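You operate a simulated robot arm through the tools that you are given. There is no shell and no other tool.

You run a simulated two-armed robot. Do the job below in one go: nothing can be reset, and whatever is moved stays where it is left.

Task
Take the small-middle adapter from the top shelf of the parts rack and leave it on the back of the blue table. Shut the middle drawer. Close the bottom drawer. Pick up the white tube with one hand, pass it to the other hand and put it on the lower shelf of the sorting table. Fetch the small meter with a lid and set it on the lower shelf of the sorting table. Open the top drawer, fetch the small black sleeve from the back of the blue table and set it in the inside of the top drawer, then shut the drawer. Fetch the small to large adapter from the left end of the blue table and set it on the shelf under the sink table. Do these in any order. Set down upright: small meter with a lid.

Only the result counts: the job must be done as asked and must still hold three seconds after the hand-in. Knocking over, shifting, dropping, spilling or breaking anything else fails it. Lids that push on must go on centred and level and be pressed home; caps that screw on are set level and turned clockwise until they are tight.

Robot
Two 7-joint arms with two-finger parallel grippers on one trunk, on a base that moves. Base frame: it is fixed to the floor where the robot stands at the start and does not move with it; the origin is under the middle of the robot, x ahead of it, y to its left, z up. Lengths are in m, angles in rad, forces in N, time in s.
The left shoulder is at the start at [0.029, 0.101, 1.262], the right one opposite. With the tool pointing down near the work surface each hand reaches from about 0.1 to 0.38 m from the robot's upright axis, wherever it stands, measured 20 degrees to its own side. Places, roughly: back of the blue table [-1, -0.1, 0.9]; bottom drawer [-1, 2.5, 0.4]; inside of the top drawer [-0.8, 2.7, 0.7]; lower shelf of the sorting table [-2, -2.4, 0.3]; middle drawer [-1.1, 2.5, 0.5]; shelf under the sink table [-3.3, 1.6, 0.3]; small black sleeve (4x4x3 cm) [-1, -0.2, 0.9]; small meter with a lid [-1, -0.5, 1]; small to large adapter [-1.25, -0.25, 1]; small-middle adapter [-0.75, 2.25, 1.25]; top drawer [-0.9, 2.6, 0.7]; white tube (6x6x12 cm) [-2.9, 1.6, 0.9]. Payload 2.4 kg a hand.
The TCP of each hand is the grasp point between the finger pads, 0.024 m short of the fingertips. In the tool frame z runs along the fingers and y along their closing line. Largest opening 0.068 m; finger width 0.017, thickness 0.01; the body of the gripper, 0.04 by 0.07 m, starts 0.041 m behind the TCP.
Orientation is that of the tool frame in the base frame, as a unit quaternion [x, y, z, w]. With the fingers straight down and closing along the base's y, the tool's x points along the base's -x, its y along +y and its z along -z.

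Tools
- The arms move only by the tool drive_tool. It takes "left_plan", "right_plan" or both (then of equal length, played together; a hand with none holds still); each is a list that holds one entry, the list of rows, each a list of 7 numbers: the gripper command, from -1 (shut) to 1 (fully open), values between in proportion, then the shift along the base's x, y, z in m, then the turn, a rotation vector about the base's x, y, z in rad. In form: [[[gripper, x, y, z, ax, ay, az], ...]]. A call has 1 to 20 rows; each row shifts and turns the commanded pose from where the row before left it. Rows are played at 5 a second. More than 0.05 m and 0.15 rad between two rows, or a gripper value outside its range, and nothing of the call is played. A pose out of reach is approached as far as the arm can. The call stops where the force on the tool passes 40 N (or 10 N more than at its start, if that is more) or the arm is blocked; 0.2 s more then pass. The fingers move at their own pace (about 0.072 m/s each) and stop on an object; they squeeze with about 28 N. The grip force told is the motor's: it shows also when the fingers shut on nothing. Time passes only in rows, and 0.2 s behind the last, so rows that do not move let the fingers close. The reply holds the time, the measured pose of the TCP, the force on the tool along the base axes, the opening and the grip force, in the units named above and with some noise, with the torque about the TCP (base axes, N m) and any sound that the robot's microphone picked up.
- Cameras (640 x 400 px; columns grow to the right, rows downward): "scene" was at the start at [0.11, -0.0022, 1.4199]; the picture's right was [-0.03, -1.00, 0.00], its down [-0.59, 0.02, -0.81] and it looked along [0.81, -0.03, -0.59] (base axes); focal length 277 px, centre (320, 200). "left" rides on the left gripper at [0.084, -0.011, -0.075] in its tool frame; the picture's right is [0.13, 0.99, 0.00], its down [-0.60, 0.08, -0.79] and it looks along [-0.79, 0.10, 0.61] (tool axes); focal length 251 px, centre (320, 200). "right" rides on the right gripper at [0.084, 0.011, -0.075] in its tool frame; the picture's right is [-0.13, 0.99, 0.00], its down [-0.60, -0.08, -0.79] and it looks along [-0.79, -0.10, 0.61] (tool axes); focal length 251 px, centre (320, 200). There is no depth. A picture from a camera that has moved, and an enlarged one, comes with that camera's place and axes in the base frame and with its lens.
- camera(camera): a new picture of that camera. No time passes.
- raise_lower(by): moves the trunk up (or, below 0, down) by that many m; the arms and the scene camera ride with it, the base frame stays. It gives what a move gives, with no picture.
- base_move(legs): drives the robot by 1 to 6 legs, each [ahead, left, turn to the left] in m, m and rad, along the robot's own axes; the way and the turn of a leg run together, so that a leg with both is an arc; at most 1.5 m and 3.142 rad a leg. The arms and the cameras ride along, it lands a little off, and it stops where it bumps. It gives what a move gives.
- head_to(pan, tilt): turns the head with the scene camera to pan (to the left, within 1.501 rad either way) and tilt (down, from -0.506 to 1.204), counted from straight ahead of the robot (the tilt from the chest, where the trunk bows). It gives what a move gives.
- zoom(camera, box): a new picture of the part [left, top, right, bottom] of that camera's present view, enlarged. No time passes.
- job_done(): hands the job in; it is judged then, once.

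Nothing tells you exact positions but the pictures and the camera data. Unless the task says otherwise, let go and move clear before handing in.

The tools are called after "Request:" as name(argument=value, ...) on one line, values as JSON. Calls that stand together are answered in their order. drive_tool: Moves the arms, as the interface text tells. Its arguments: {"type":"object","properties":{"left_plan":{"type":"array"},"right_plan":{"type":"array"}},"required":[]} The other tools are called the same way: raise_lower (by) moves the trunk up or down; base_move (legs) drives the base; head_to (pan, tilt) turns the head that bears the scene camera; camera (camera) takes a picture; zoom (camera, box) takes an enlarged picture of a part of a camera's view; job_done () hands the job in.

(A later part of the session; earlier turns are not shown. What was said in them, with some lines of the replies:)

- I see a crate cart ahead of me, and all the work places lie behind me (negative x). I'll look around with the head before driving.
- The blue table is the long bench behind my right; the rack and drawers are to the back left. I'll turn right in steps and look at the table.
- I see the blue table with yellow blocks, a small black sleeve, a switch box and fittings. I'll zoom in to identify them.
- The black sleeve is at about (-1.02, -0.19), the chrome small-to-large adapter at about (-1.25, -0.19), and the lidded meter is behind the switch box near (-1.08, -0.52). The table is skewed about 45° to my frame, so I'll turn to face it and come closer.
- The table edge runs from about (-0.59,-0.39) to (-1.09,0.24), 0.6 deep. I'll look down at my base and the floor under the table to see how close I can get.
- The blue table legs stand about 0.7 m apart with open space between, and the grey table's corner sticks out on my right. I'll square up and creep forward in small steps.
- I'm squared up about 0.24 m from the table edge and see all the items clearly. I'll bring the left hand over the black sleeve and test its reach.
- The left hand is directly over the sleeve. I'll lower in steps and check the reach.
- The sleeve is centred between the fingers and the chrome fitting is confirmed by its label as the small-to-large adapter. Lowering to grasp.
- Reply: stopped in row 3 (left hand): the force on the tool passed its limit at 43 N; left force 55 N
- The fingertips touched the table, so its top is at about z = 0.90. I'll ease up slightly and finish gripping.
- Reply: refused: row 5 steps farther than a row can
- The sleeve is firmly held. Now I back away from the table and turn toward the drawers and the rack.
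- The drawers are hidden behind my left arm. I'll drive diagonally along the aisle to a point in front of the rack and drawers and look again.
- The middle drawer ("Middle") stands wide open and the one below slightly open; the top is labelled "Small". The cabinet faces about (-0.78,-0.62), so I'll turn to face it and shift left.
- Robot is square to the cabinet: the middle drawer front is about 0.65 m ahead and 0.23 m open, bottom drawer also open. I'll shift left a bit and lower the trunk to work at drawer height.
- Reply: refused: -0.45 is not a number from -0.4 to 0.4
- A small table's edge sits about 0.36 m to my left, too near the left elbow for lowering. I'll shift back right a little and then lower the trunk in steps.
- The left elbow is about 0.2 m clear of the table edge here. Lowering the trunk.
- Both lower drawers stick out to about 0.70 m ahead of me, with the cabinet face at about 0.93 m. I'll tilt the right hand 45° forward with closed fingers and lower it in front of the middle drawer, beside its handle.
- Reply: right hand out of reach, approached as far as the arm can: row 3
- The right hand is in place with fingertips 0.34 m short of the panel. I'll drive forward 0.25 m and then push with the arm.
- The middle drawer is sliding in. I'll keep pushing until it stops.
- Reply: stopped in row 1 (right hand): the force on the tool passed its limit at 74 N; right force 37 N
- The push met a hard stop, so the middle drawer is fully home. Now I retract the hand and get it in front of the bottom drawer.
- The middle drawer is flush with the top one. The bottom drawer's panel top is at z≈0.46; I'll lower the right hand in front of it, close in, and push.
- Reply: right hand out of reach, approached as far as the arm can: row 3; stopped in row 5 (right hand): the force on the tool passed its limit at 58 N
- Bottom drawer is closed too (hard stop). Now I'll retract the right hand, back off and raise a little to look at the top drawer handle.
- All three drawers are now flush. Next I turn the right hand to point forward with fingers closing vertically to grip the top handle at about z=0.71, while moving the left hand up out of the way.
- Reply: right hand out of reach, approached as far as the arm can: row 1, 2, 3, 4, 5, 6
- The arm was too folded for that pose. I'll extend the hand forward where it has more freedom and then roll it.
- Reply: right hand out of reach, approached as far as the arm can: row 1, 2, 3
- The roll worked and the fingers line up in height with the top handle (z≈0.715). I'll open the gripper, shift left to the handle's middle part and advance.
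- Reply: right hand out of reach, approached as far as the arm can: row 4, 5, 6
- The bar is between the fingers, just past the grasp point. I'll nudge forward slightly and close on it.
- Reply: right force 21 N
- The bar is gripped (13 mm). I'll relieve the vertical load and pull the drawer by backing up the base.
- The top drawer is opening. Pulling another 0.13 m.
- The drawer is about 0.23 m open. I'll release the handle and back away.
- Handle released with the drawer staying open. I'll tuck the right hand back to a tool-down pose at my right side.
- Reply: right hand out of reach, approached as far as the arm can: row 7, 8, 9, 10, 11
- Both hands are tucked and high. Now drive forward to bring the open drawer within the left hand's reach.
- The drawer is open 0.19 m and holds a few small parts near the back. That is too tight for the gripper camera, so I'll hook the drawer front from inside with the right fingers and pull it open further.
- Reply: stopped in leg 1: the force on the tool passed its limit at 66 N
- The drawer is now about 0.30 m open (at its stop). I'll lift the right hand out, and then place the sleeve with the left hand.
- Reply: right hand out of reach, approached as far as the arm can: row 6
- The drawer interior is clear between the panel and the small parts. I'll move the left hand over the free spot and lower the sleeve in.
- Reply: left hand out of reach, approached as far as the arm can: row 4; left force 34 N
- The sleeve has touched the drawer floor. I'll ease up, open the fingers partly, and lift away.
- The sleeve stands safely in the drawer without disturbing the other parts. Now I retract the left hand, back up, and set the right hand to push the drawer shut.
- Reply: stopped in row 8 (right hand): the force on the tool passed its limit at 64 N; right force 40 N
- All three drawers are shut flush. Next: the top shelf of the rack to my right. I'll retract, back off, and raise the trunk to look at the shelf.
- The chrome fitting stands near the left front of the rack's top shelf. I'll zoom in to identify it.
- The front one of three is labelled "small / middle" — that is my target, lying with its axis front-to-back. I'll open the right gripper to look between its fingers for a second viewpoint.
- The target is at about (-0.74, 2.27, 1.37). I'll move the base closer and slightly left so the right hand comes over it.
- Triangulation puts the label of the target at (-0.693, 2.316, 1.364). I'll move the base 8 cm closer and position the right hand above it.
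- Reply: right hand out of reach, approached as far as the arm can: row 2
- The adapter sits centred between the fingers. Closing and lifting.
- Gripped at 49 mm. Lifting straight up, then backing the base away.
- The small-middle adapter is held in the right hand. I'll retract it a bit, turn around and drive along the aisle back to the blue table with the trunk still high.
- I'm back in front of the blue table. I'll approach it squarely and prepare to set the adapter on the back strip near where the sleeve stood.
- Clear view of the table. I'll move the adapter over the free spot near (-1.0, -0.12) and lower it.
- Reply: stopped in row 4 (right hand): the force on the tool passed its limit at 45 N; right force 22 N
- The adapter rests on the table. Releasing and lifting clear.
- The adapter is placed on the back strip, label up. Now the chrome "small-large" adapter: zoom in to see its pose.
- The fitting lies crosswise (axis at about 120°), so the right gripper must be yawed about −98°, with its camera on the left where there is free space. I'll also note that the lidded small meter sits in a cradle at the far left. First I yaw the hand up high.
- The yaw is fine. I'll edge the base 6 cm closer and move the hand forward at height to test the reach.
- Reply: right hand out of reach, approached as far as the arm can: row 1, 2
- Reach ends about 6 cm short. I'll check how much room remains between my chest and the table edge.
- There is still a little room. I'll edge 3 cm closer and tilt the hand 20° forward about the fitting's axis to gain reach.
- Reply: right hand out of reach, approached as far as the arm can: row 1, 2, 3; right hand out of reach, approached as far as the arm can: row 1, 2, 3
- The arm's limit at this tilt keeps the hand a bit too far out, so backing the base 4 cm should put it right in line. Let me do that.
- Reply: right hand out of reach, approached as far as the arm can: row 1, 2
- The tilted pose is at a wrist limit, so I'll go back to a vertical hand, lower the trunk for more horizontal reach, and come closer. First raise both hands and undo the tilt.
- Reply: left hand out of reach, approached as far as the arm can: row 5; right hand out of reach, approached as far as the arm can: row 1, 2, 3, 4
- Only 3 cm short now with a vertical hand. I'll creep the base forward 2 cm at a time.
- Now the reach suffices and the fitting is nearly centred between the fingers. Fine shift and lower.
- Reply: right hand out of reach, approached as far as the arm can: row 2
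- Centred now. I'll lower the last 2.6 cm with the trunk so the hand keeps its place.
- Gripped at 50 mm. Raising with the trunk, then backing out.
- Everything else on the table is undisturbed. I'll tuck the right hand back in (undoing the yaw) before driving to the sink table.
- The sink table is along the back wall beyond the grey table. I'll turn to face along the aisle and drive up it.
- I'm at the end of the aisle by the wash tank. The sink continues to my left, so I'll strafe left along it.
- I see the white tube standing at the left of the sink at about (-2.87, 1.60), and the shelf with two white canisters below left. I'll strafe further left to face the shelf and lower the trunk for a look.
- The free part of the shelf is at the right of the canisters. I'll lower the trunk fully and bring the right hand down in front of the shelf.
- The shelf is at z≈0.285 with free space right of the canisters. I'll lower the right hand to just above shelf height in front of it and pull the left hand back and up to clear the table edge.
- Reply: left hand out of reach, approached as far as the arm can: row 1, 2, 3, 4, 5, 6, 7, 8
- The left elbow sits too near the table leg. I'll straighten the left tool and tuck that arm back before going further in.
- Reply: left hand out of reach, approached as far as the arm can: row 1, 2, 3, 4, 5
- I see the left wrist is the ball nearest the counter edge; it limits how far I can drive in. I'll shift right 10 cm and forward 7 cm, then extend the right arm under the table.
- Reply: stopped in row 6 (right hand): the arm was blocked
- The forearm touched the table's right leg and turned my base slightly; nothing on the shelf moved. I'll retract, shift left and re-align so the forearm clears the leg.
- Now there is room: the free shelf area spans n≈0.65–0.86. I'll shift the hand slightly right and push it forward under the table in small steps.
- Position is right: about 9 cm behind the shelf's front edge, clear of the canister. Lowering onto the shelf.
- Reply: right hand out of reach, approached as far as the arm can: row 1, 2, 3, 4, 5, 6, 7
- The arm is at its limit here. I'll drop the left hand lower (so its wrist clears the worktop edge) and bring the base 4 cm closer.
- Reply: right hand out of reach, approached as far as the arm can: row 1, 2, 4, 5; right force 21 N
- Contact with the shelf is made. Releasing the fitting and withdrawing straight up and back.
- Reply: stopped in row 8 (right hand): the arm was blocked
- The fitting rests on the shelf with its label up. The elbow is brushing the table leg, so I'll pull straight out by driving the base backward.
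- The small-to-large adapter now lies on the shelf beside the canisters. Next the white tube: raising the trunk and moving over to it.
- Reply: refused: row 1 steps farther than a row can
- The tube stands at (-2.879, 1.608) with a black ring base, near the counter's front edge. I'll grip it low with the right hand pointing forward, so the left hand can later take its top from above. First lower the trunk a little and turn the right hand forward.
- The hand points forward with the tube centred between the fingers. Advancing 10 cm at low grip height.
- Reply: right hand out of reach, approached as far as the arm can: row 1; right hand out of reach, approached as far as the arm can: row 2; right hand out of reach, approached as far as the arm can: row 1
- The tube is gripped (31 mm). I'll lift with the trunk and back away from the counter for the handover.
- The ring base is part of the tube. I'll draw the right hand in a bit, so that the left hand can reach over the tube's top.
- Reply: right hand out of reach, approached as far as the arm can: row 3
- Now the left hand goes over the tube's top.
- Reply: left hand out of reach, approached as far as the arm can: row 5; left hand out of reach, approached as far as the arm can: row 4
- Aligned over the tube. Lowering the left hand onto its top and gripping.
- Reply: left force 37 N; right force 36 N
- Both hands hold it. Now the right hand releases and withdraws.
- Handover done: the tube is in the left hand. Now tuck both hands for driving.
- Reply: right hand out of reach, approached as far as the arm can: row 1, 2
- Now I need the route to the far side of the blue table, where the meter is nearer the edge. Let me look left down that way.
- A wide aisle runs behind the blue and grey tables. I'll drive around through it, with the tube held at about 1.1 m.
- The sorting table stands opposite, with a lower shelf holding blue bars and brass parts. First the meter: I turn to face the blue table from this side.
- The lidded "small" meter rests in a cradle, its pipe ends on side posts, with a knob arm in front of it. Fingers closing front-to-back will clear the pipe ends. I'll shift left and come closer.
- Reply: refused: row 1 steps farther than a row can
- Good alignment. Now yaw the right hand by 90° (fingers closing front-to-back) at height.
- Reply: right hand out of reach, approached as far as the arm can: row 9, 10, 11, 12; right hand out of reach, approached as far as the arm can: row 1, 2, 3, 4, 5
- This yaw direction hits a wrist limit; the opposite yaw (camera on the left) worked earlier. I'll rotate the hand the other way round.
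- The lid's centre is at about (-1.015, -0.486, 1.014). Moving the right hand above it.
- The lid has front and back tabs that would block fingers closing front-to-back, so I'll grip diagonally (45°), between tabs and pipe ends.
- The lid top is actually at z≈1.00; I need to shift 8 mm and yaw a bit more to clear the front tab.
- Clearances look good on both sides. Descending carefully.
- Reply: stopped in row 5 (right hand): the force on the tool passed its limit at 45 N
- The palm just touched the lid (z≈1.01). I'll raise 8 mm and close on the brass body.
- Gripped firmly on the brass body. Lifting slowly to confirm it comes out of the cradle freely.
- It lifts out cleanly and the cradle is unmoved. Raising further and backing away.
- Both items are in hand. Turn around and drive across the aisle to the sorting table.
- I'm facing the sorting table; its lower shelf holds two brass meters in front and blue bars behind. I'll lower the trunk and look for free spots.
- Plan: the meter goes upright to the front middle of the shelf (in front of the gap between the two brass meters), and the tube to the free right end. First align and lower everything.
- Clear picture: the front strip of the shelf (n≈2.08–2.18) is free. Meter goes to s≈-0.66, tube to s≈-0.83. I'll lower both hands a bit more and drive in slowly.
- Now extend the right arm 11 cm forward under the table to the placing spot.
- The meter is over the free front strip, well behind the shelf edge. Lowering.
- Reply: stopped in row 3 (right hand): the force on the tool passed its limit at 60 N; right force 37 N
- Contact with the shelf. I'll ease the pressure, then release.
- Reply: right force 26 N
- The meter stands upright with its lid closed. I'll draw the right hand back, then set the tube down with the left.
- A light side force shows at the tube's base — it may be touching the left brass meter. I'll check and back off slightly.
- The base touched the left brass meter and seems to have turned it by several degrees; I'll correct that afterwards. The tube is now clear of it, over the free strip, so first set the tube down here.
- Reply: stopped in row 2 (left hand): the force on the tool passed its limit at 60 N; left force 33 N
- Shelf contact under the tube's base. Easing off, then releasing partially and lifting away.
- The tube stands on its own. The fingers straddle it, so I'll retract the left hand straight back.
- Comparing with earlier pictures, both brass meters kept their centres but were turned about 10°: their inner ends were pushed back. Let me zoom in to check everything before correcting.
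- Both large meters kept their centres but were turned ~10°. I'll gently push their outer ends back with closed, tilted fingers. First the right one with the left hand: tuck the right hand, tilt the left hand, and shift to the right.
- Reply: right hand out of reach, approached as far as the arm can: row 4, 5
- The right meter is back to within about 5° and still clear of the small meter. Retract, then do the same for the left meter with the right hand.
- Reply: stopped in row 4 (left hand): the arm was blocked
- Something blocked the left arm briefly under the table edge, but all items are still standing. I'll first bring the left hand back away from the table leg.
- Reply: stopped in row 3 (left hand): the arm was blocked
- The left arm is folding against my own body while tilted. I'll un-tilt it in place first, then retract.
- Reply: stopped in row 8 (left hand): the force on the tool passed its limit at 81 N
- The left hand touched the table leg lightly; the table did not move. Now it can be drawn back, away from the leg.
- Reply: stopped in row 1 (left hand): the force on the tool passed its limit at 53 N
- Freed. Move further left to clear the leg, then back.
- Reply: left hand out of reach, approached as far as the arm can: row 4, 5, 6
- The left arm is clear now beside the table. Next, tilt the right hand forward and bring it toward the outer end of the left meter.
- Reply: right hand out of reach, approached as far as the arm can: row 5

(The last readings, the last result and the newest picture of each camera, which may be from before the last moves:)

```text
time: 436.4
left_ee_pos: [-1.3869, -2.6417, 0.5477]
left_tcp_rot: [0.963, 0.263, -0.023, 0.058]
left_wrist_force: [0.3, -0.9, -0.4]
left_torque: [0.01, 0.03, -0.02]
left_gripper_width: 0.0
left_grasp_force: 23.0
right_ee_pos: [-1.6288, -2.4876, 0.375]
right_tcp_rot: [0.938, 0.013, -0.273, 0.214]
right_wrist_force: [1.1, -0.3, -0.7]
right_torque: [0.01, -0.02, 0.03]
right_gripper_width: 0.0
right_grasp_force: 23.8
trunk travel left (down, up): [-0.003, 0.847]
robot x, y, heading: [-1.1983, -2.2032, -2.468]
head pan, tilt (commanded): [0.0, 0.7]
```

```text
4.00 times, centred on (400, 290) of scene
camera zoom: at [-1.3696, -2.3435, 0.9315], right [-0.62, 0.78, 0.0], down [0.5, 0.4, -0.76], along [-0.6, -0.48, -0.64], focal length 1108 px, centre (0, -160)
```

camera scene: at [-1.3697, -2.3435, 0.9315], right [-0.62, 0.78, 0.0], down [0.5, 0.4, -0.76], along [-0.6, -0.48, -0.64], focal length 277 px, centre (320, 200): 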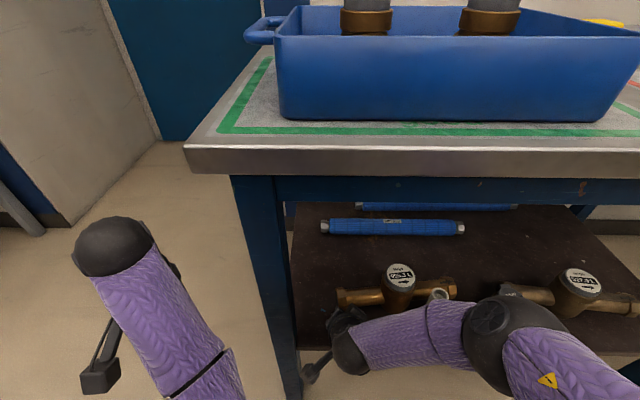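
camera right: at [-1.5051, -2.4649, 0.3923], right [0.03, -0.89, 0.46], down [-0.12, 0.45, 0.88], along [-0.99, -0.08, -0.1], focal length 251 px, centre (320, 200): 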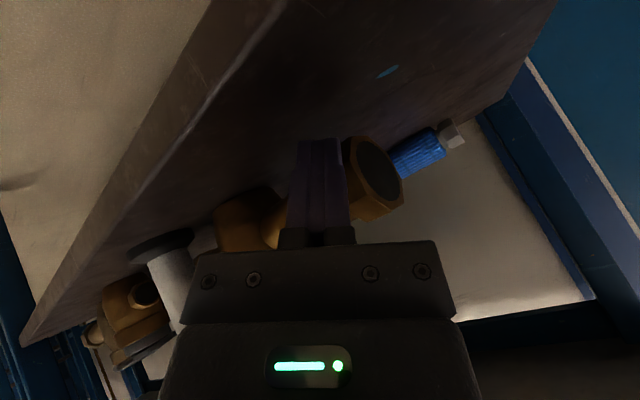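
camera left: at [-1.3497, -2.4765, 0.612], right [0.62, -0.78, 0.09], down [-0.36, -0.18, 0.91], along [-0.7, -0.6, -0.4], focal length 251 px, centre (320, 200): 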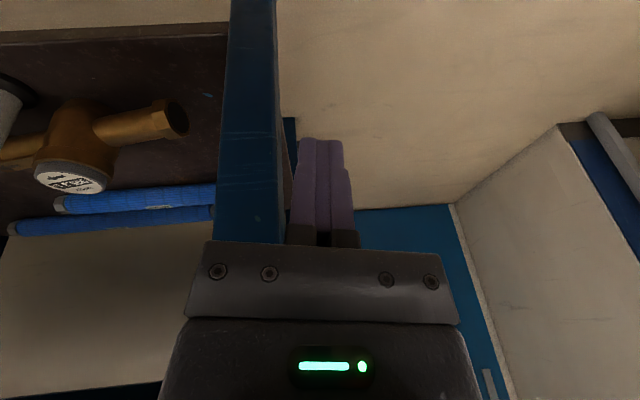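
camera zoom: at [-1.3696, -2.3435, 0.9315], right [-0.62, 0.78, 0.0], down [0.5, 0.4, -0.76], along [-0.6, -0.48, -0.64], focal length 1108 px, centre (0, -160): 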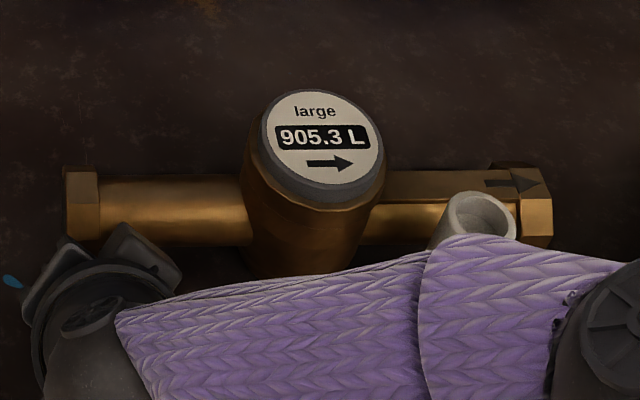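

The left meter is straight again. I'll back the base straight out, and then restore the arms.

Request:
base_move(legs=[[-0.25, 0, 0]])

Request:
drive_tool(right_plan=[[[-1, 0, 0, 0.02, 0.0868, -0.11, 0], [-1, 0, 0, 0.02, 0.0868, -0.11, 0], [-1, 0, 0, 0.02, 0.0868, -0.11, 0], [-1, 0, 0, 0.02, 0.0868, -0.11, 0], [-1, 0, 0, 0.02, 0.0868, -0.11, 0], [-1, 0, 0, 0, 0, 0, 0]]])

Request:
base_move(legs=[[-0.15, -0.35, 0]])

Request:
head_to(pan=0.0, tilt=0.45)

Request:
camera(camera="scene")

```text
time: 438.2
left_ee_pos: [-1.1915, -2.4865, 0.5464]
left_tcp_rot: [0.963, 0.262, -0.024, 0.058]
left_wrist_force: [-1.0, 0.1, -0.2]
left_torque: [0.02, 0.01, -0.02]
left_gripper_width: 0.0
left_grasp_force: 23.2
right_ee_pos: [-1.4312, -2.3302, 0.3753]
right_tcp_rot: [0.938, 0.011, -0.274, 0.213]
right_wrist_force: [0.2, -0.3, -0.6]
right_torque: [0.0, -0.01, -0.01]
right_gripper_width: 0.0
right_grasp_force: 23.2
trunk travel left (down, up): [-0.003, 0.847]
robot x, y, heading: [-0.9965, -2.0488, -2.474]
head pan, tilt (commanded): [0.0, 0.7]
```

```text
time: 439.6
left_ee_pos: [-1.1926, -2.486, 0.5462]
left_tcp_rot: [0.963, 0.263, -0.023, 0.059]
left_wrist_force: [0.3, 0.3, 0.2]
left_torque: [-0.01, 0.01, 0.01]
left_gripper_width: 0.0
left_grasp_force: 23.9
right_ee_pos: [-1.4337, -2.3319, 0.4739]
right_tcp_rot: [1.0, 0.011, -0.001, 0.003]
right_wrist_force: [-0.3, 1.2, 0.2]
right_torque: [-0.02, 0.04, 0.01]
right_gripper_width: 0.0
right_grasp_force: 23.7
trunk travel left (down, up): [-0.003, 0.847]
robot x, y, heading: [-0.9956, -2.0512, -2.473]
head pan, tilt (commanded): [0.0, 0.7]
```

```text
time: 442.0
left_ee_pos: [-1.2921, -2.1175, 0.5466]
left_tcp_rot: [0.963, 0.262, -0.024, 0.058]
left_wrist_force: [1.3, 0.0, -0.2]
left_torque: [-0.01, -0.01, -0.01]
left_gripper_width: 0.0
left_grasp_force: 23.5
right_ee_pos: [-1.5315, -1.962, 0.4749]
right_tcp_rot: [1.0, 0.009, -0.001, 0.005]
right_wrist_force: [0.6, -0.3, 0.7]
right_torque: [0.0, -0.03, -0.03]
right_gripper_width: 0.0
right_grasp_force: 23.9
trunk travel left (down, up): [-0.003, 0.847]
robot x, y, heading: [-1.0984, -1.6789, -2.478]
head pan, tilt (commanded): [0.0, 0.7]
```

```text
time: 442.8
left_ee_pos: [-1.2895, -2.1167, 0.5455]
left_tcp_rot: [0.963, 0.261, -0.025, 0.058]
left_wrist_force: [-0.4, 0.3, 0.1]
left_torque: [-0.02, -0.02, -0.01]
left_gripper_width: 0.0003
left_grasp_force: 23.9
right_ee_pos: [-1.5328, -1.9626, 0.4755]
right_tcp_rot: [1.0, 0.009, -0.002, 0.004]
right_wrist_force: [0.4, 0.1, 1.5]
right_torque: [0.0, 0.02, -0.02]
right_gripper_width: 0.0
right_grasp_force: 23.6
trunk travel left (down, up): [-0.003, 0.847]
robot x, y, heading: [-1.0938, -1.6804, -2.474]
head pan, tilt (commanded): [0.0, 0.45]
```

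```text
taken
camera scene: at [-1.2765, -1.8216, 0.9536], right [-0.62, 0.79, 0.0], down [0.34, 0.27, -0.9], along [-0.71, -0.56, -0.44], focal length 277 px, centre (320, 200)
```

scene: 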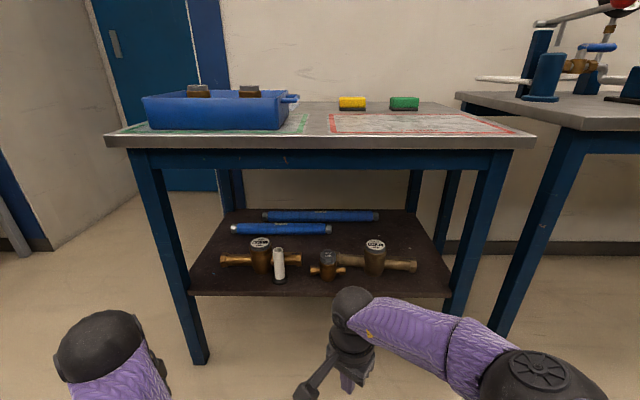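

Request:
zoom(camera="scene", box=[190, 200, 450, 300])

```text
2.46 times, centred on (320, 250) of scene
camera zoom: at [-1.2765, -1.8216, 0.9536], right [-0.62, 0.79, 0.0], down [0.34, 0.27, -0.9], along [-0.71, -0.56, -0.44], focal length 682 px, centre (320, 77)
```

zoom: 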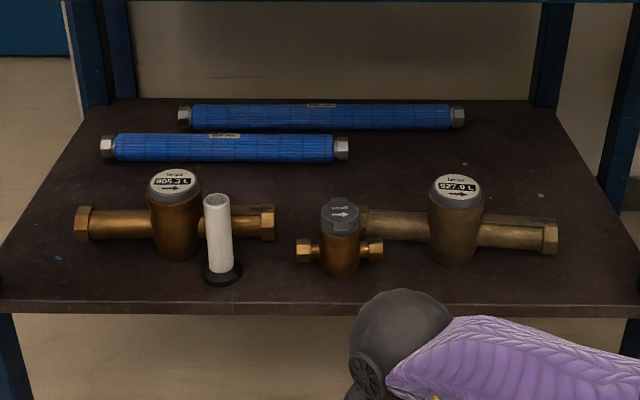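

All items are in place: the tube and the lidded meter stand upright on the lower shelf, the two large meters are back almost as they were, and both hands are empty and clear. The adapter is on the back of the blue table, the drawers are shut with the sleeve inside the top one, and the small-to-large adapter is on the sink shelf, so I hand in.

Request:
job_done()

```text
The job is handed in.
```

The job is handed in with every step done. The only side effect I know of is that I turned the two large brass meters on the sorting table's lower shelf while placing things there.

| Item | Where it is now |
|---|---|
| Small-middle adapter | On the back of the blue table, at about (-1.0, -0.12) |
| Middle drawer | Pushed in until it hit its stop |
| Bottom drawer | Pushed in until it hit its stop |
| White tube | Picked up with the right hand, passed to the left, standing on the lower shelf of the sorting table |
| Small meter with a lid | Upright with its lid closed, on the lower shelf of the sorting table |
| Small black sleeve | In the top drawer; I pushed the drawer in until it hit its stop |
| Small to large adapter | On the shelf under the sink table, beside the soap canisters |

- **Large brass meters:** while I placed the tube and small meter, the two meters turned about 10° around their own centres. I pushed them back. The left one is straight again and the right one is still about 5° off. I left that because turning it further would have touched the small meter. Neither meter's centre moved by more than about a centimetre.
- **Contact with furniture:** my right arm bumped a leg of the sink table, and my left hand bumped a leg of the sorting table. Nothing on the sink shelf moved, and I saw no movement of the sorting table.

I didn't go back to look at the drawers, the blue table or the sink shelf just before handing in. What I say about them comes from the last time I saw each one. Both hands were empty and clear at the hand-in.
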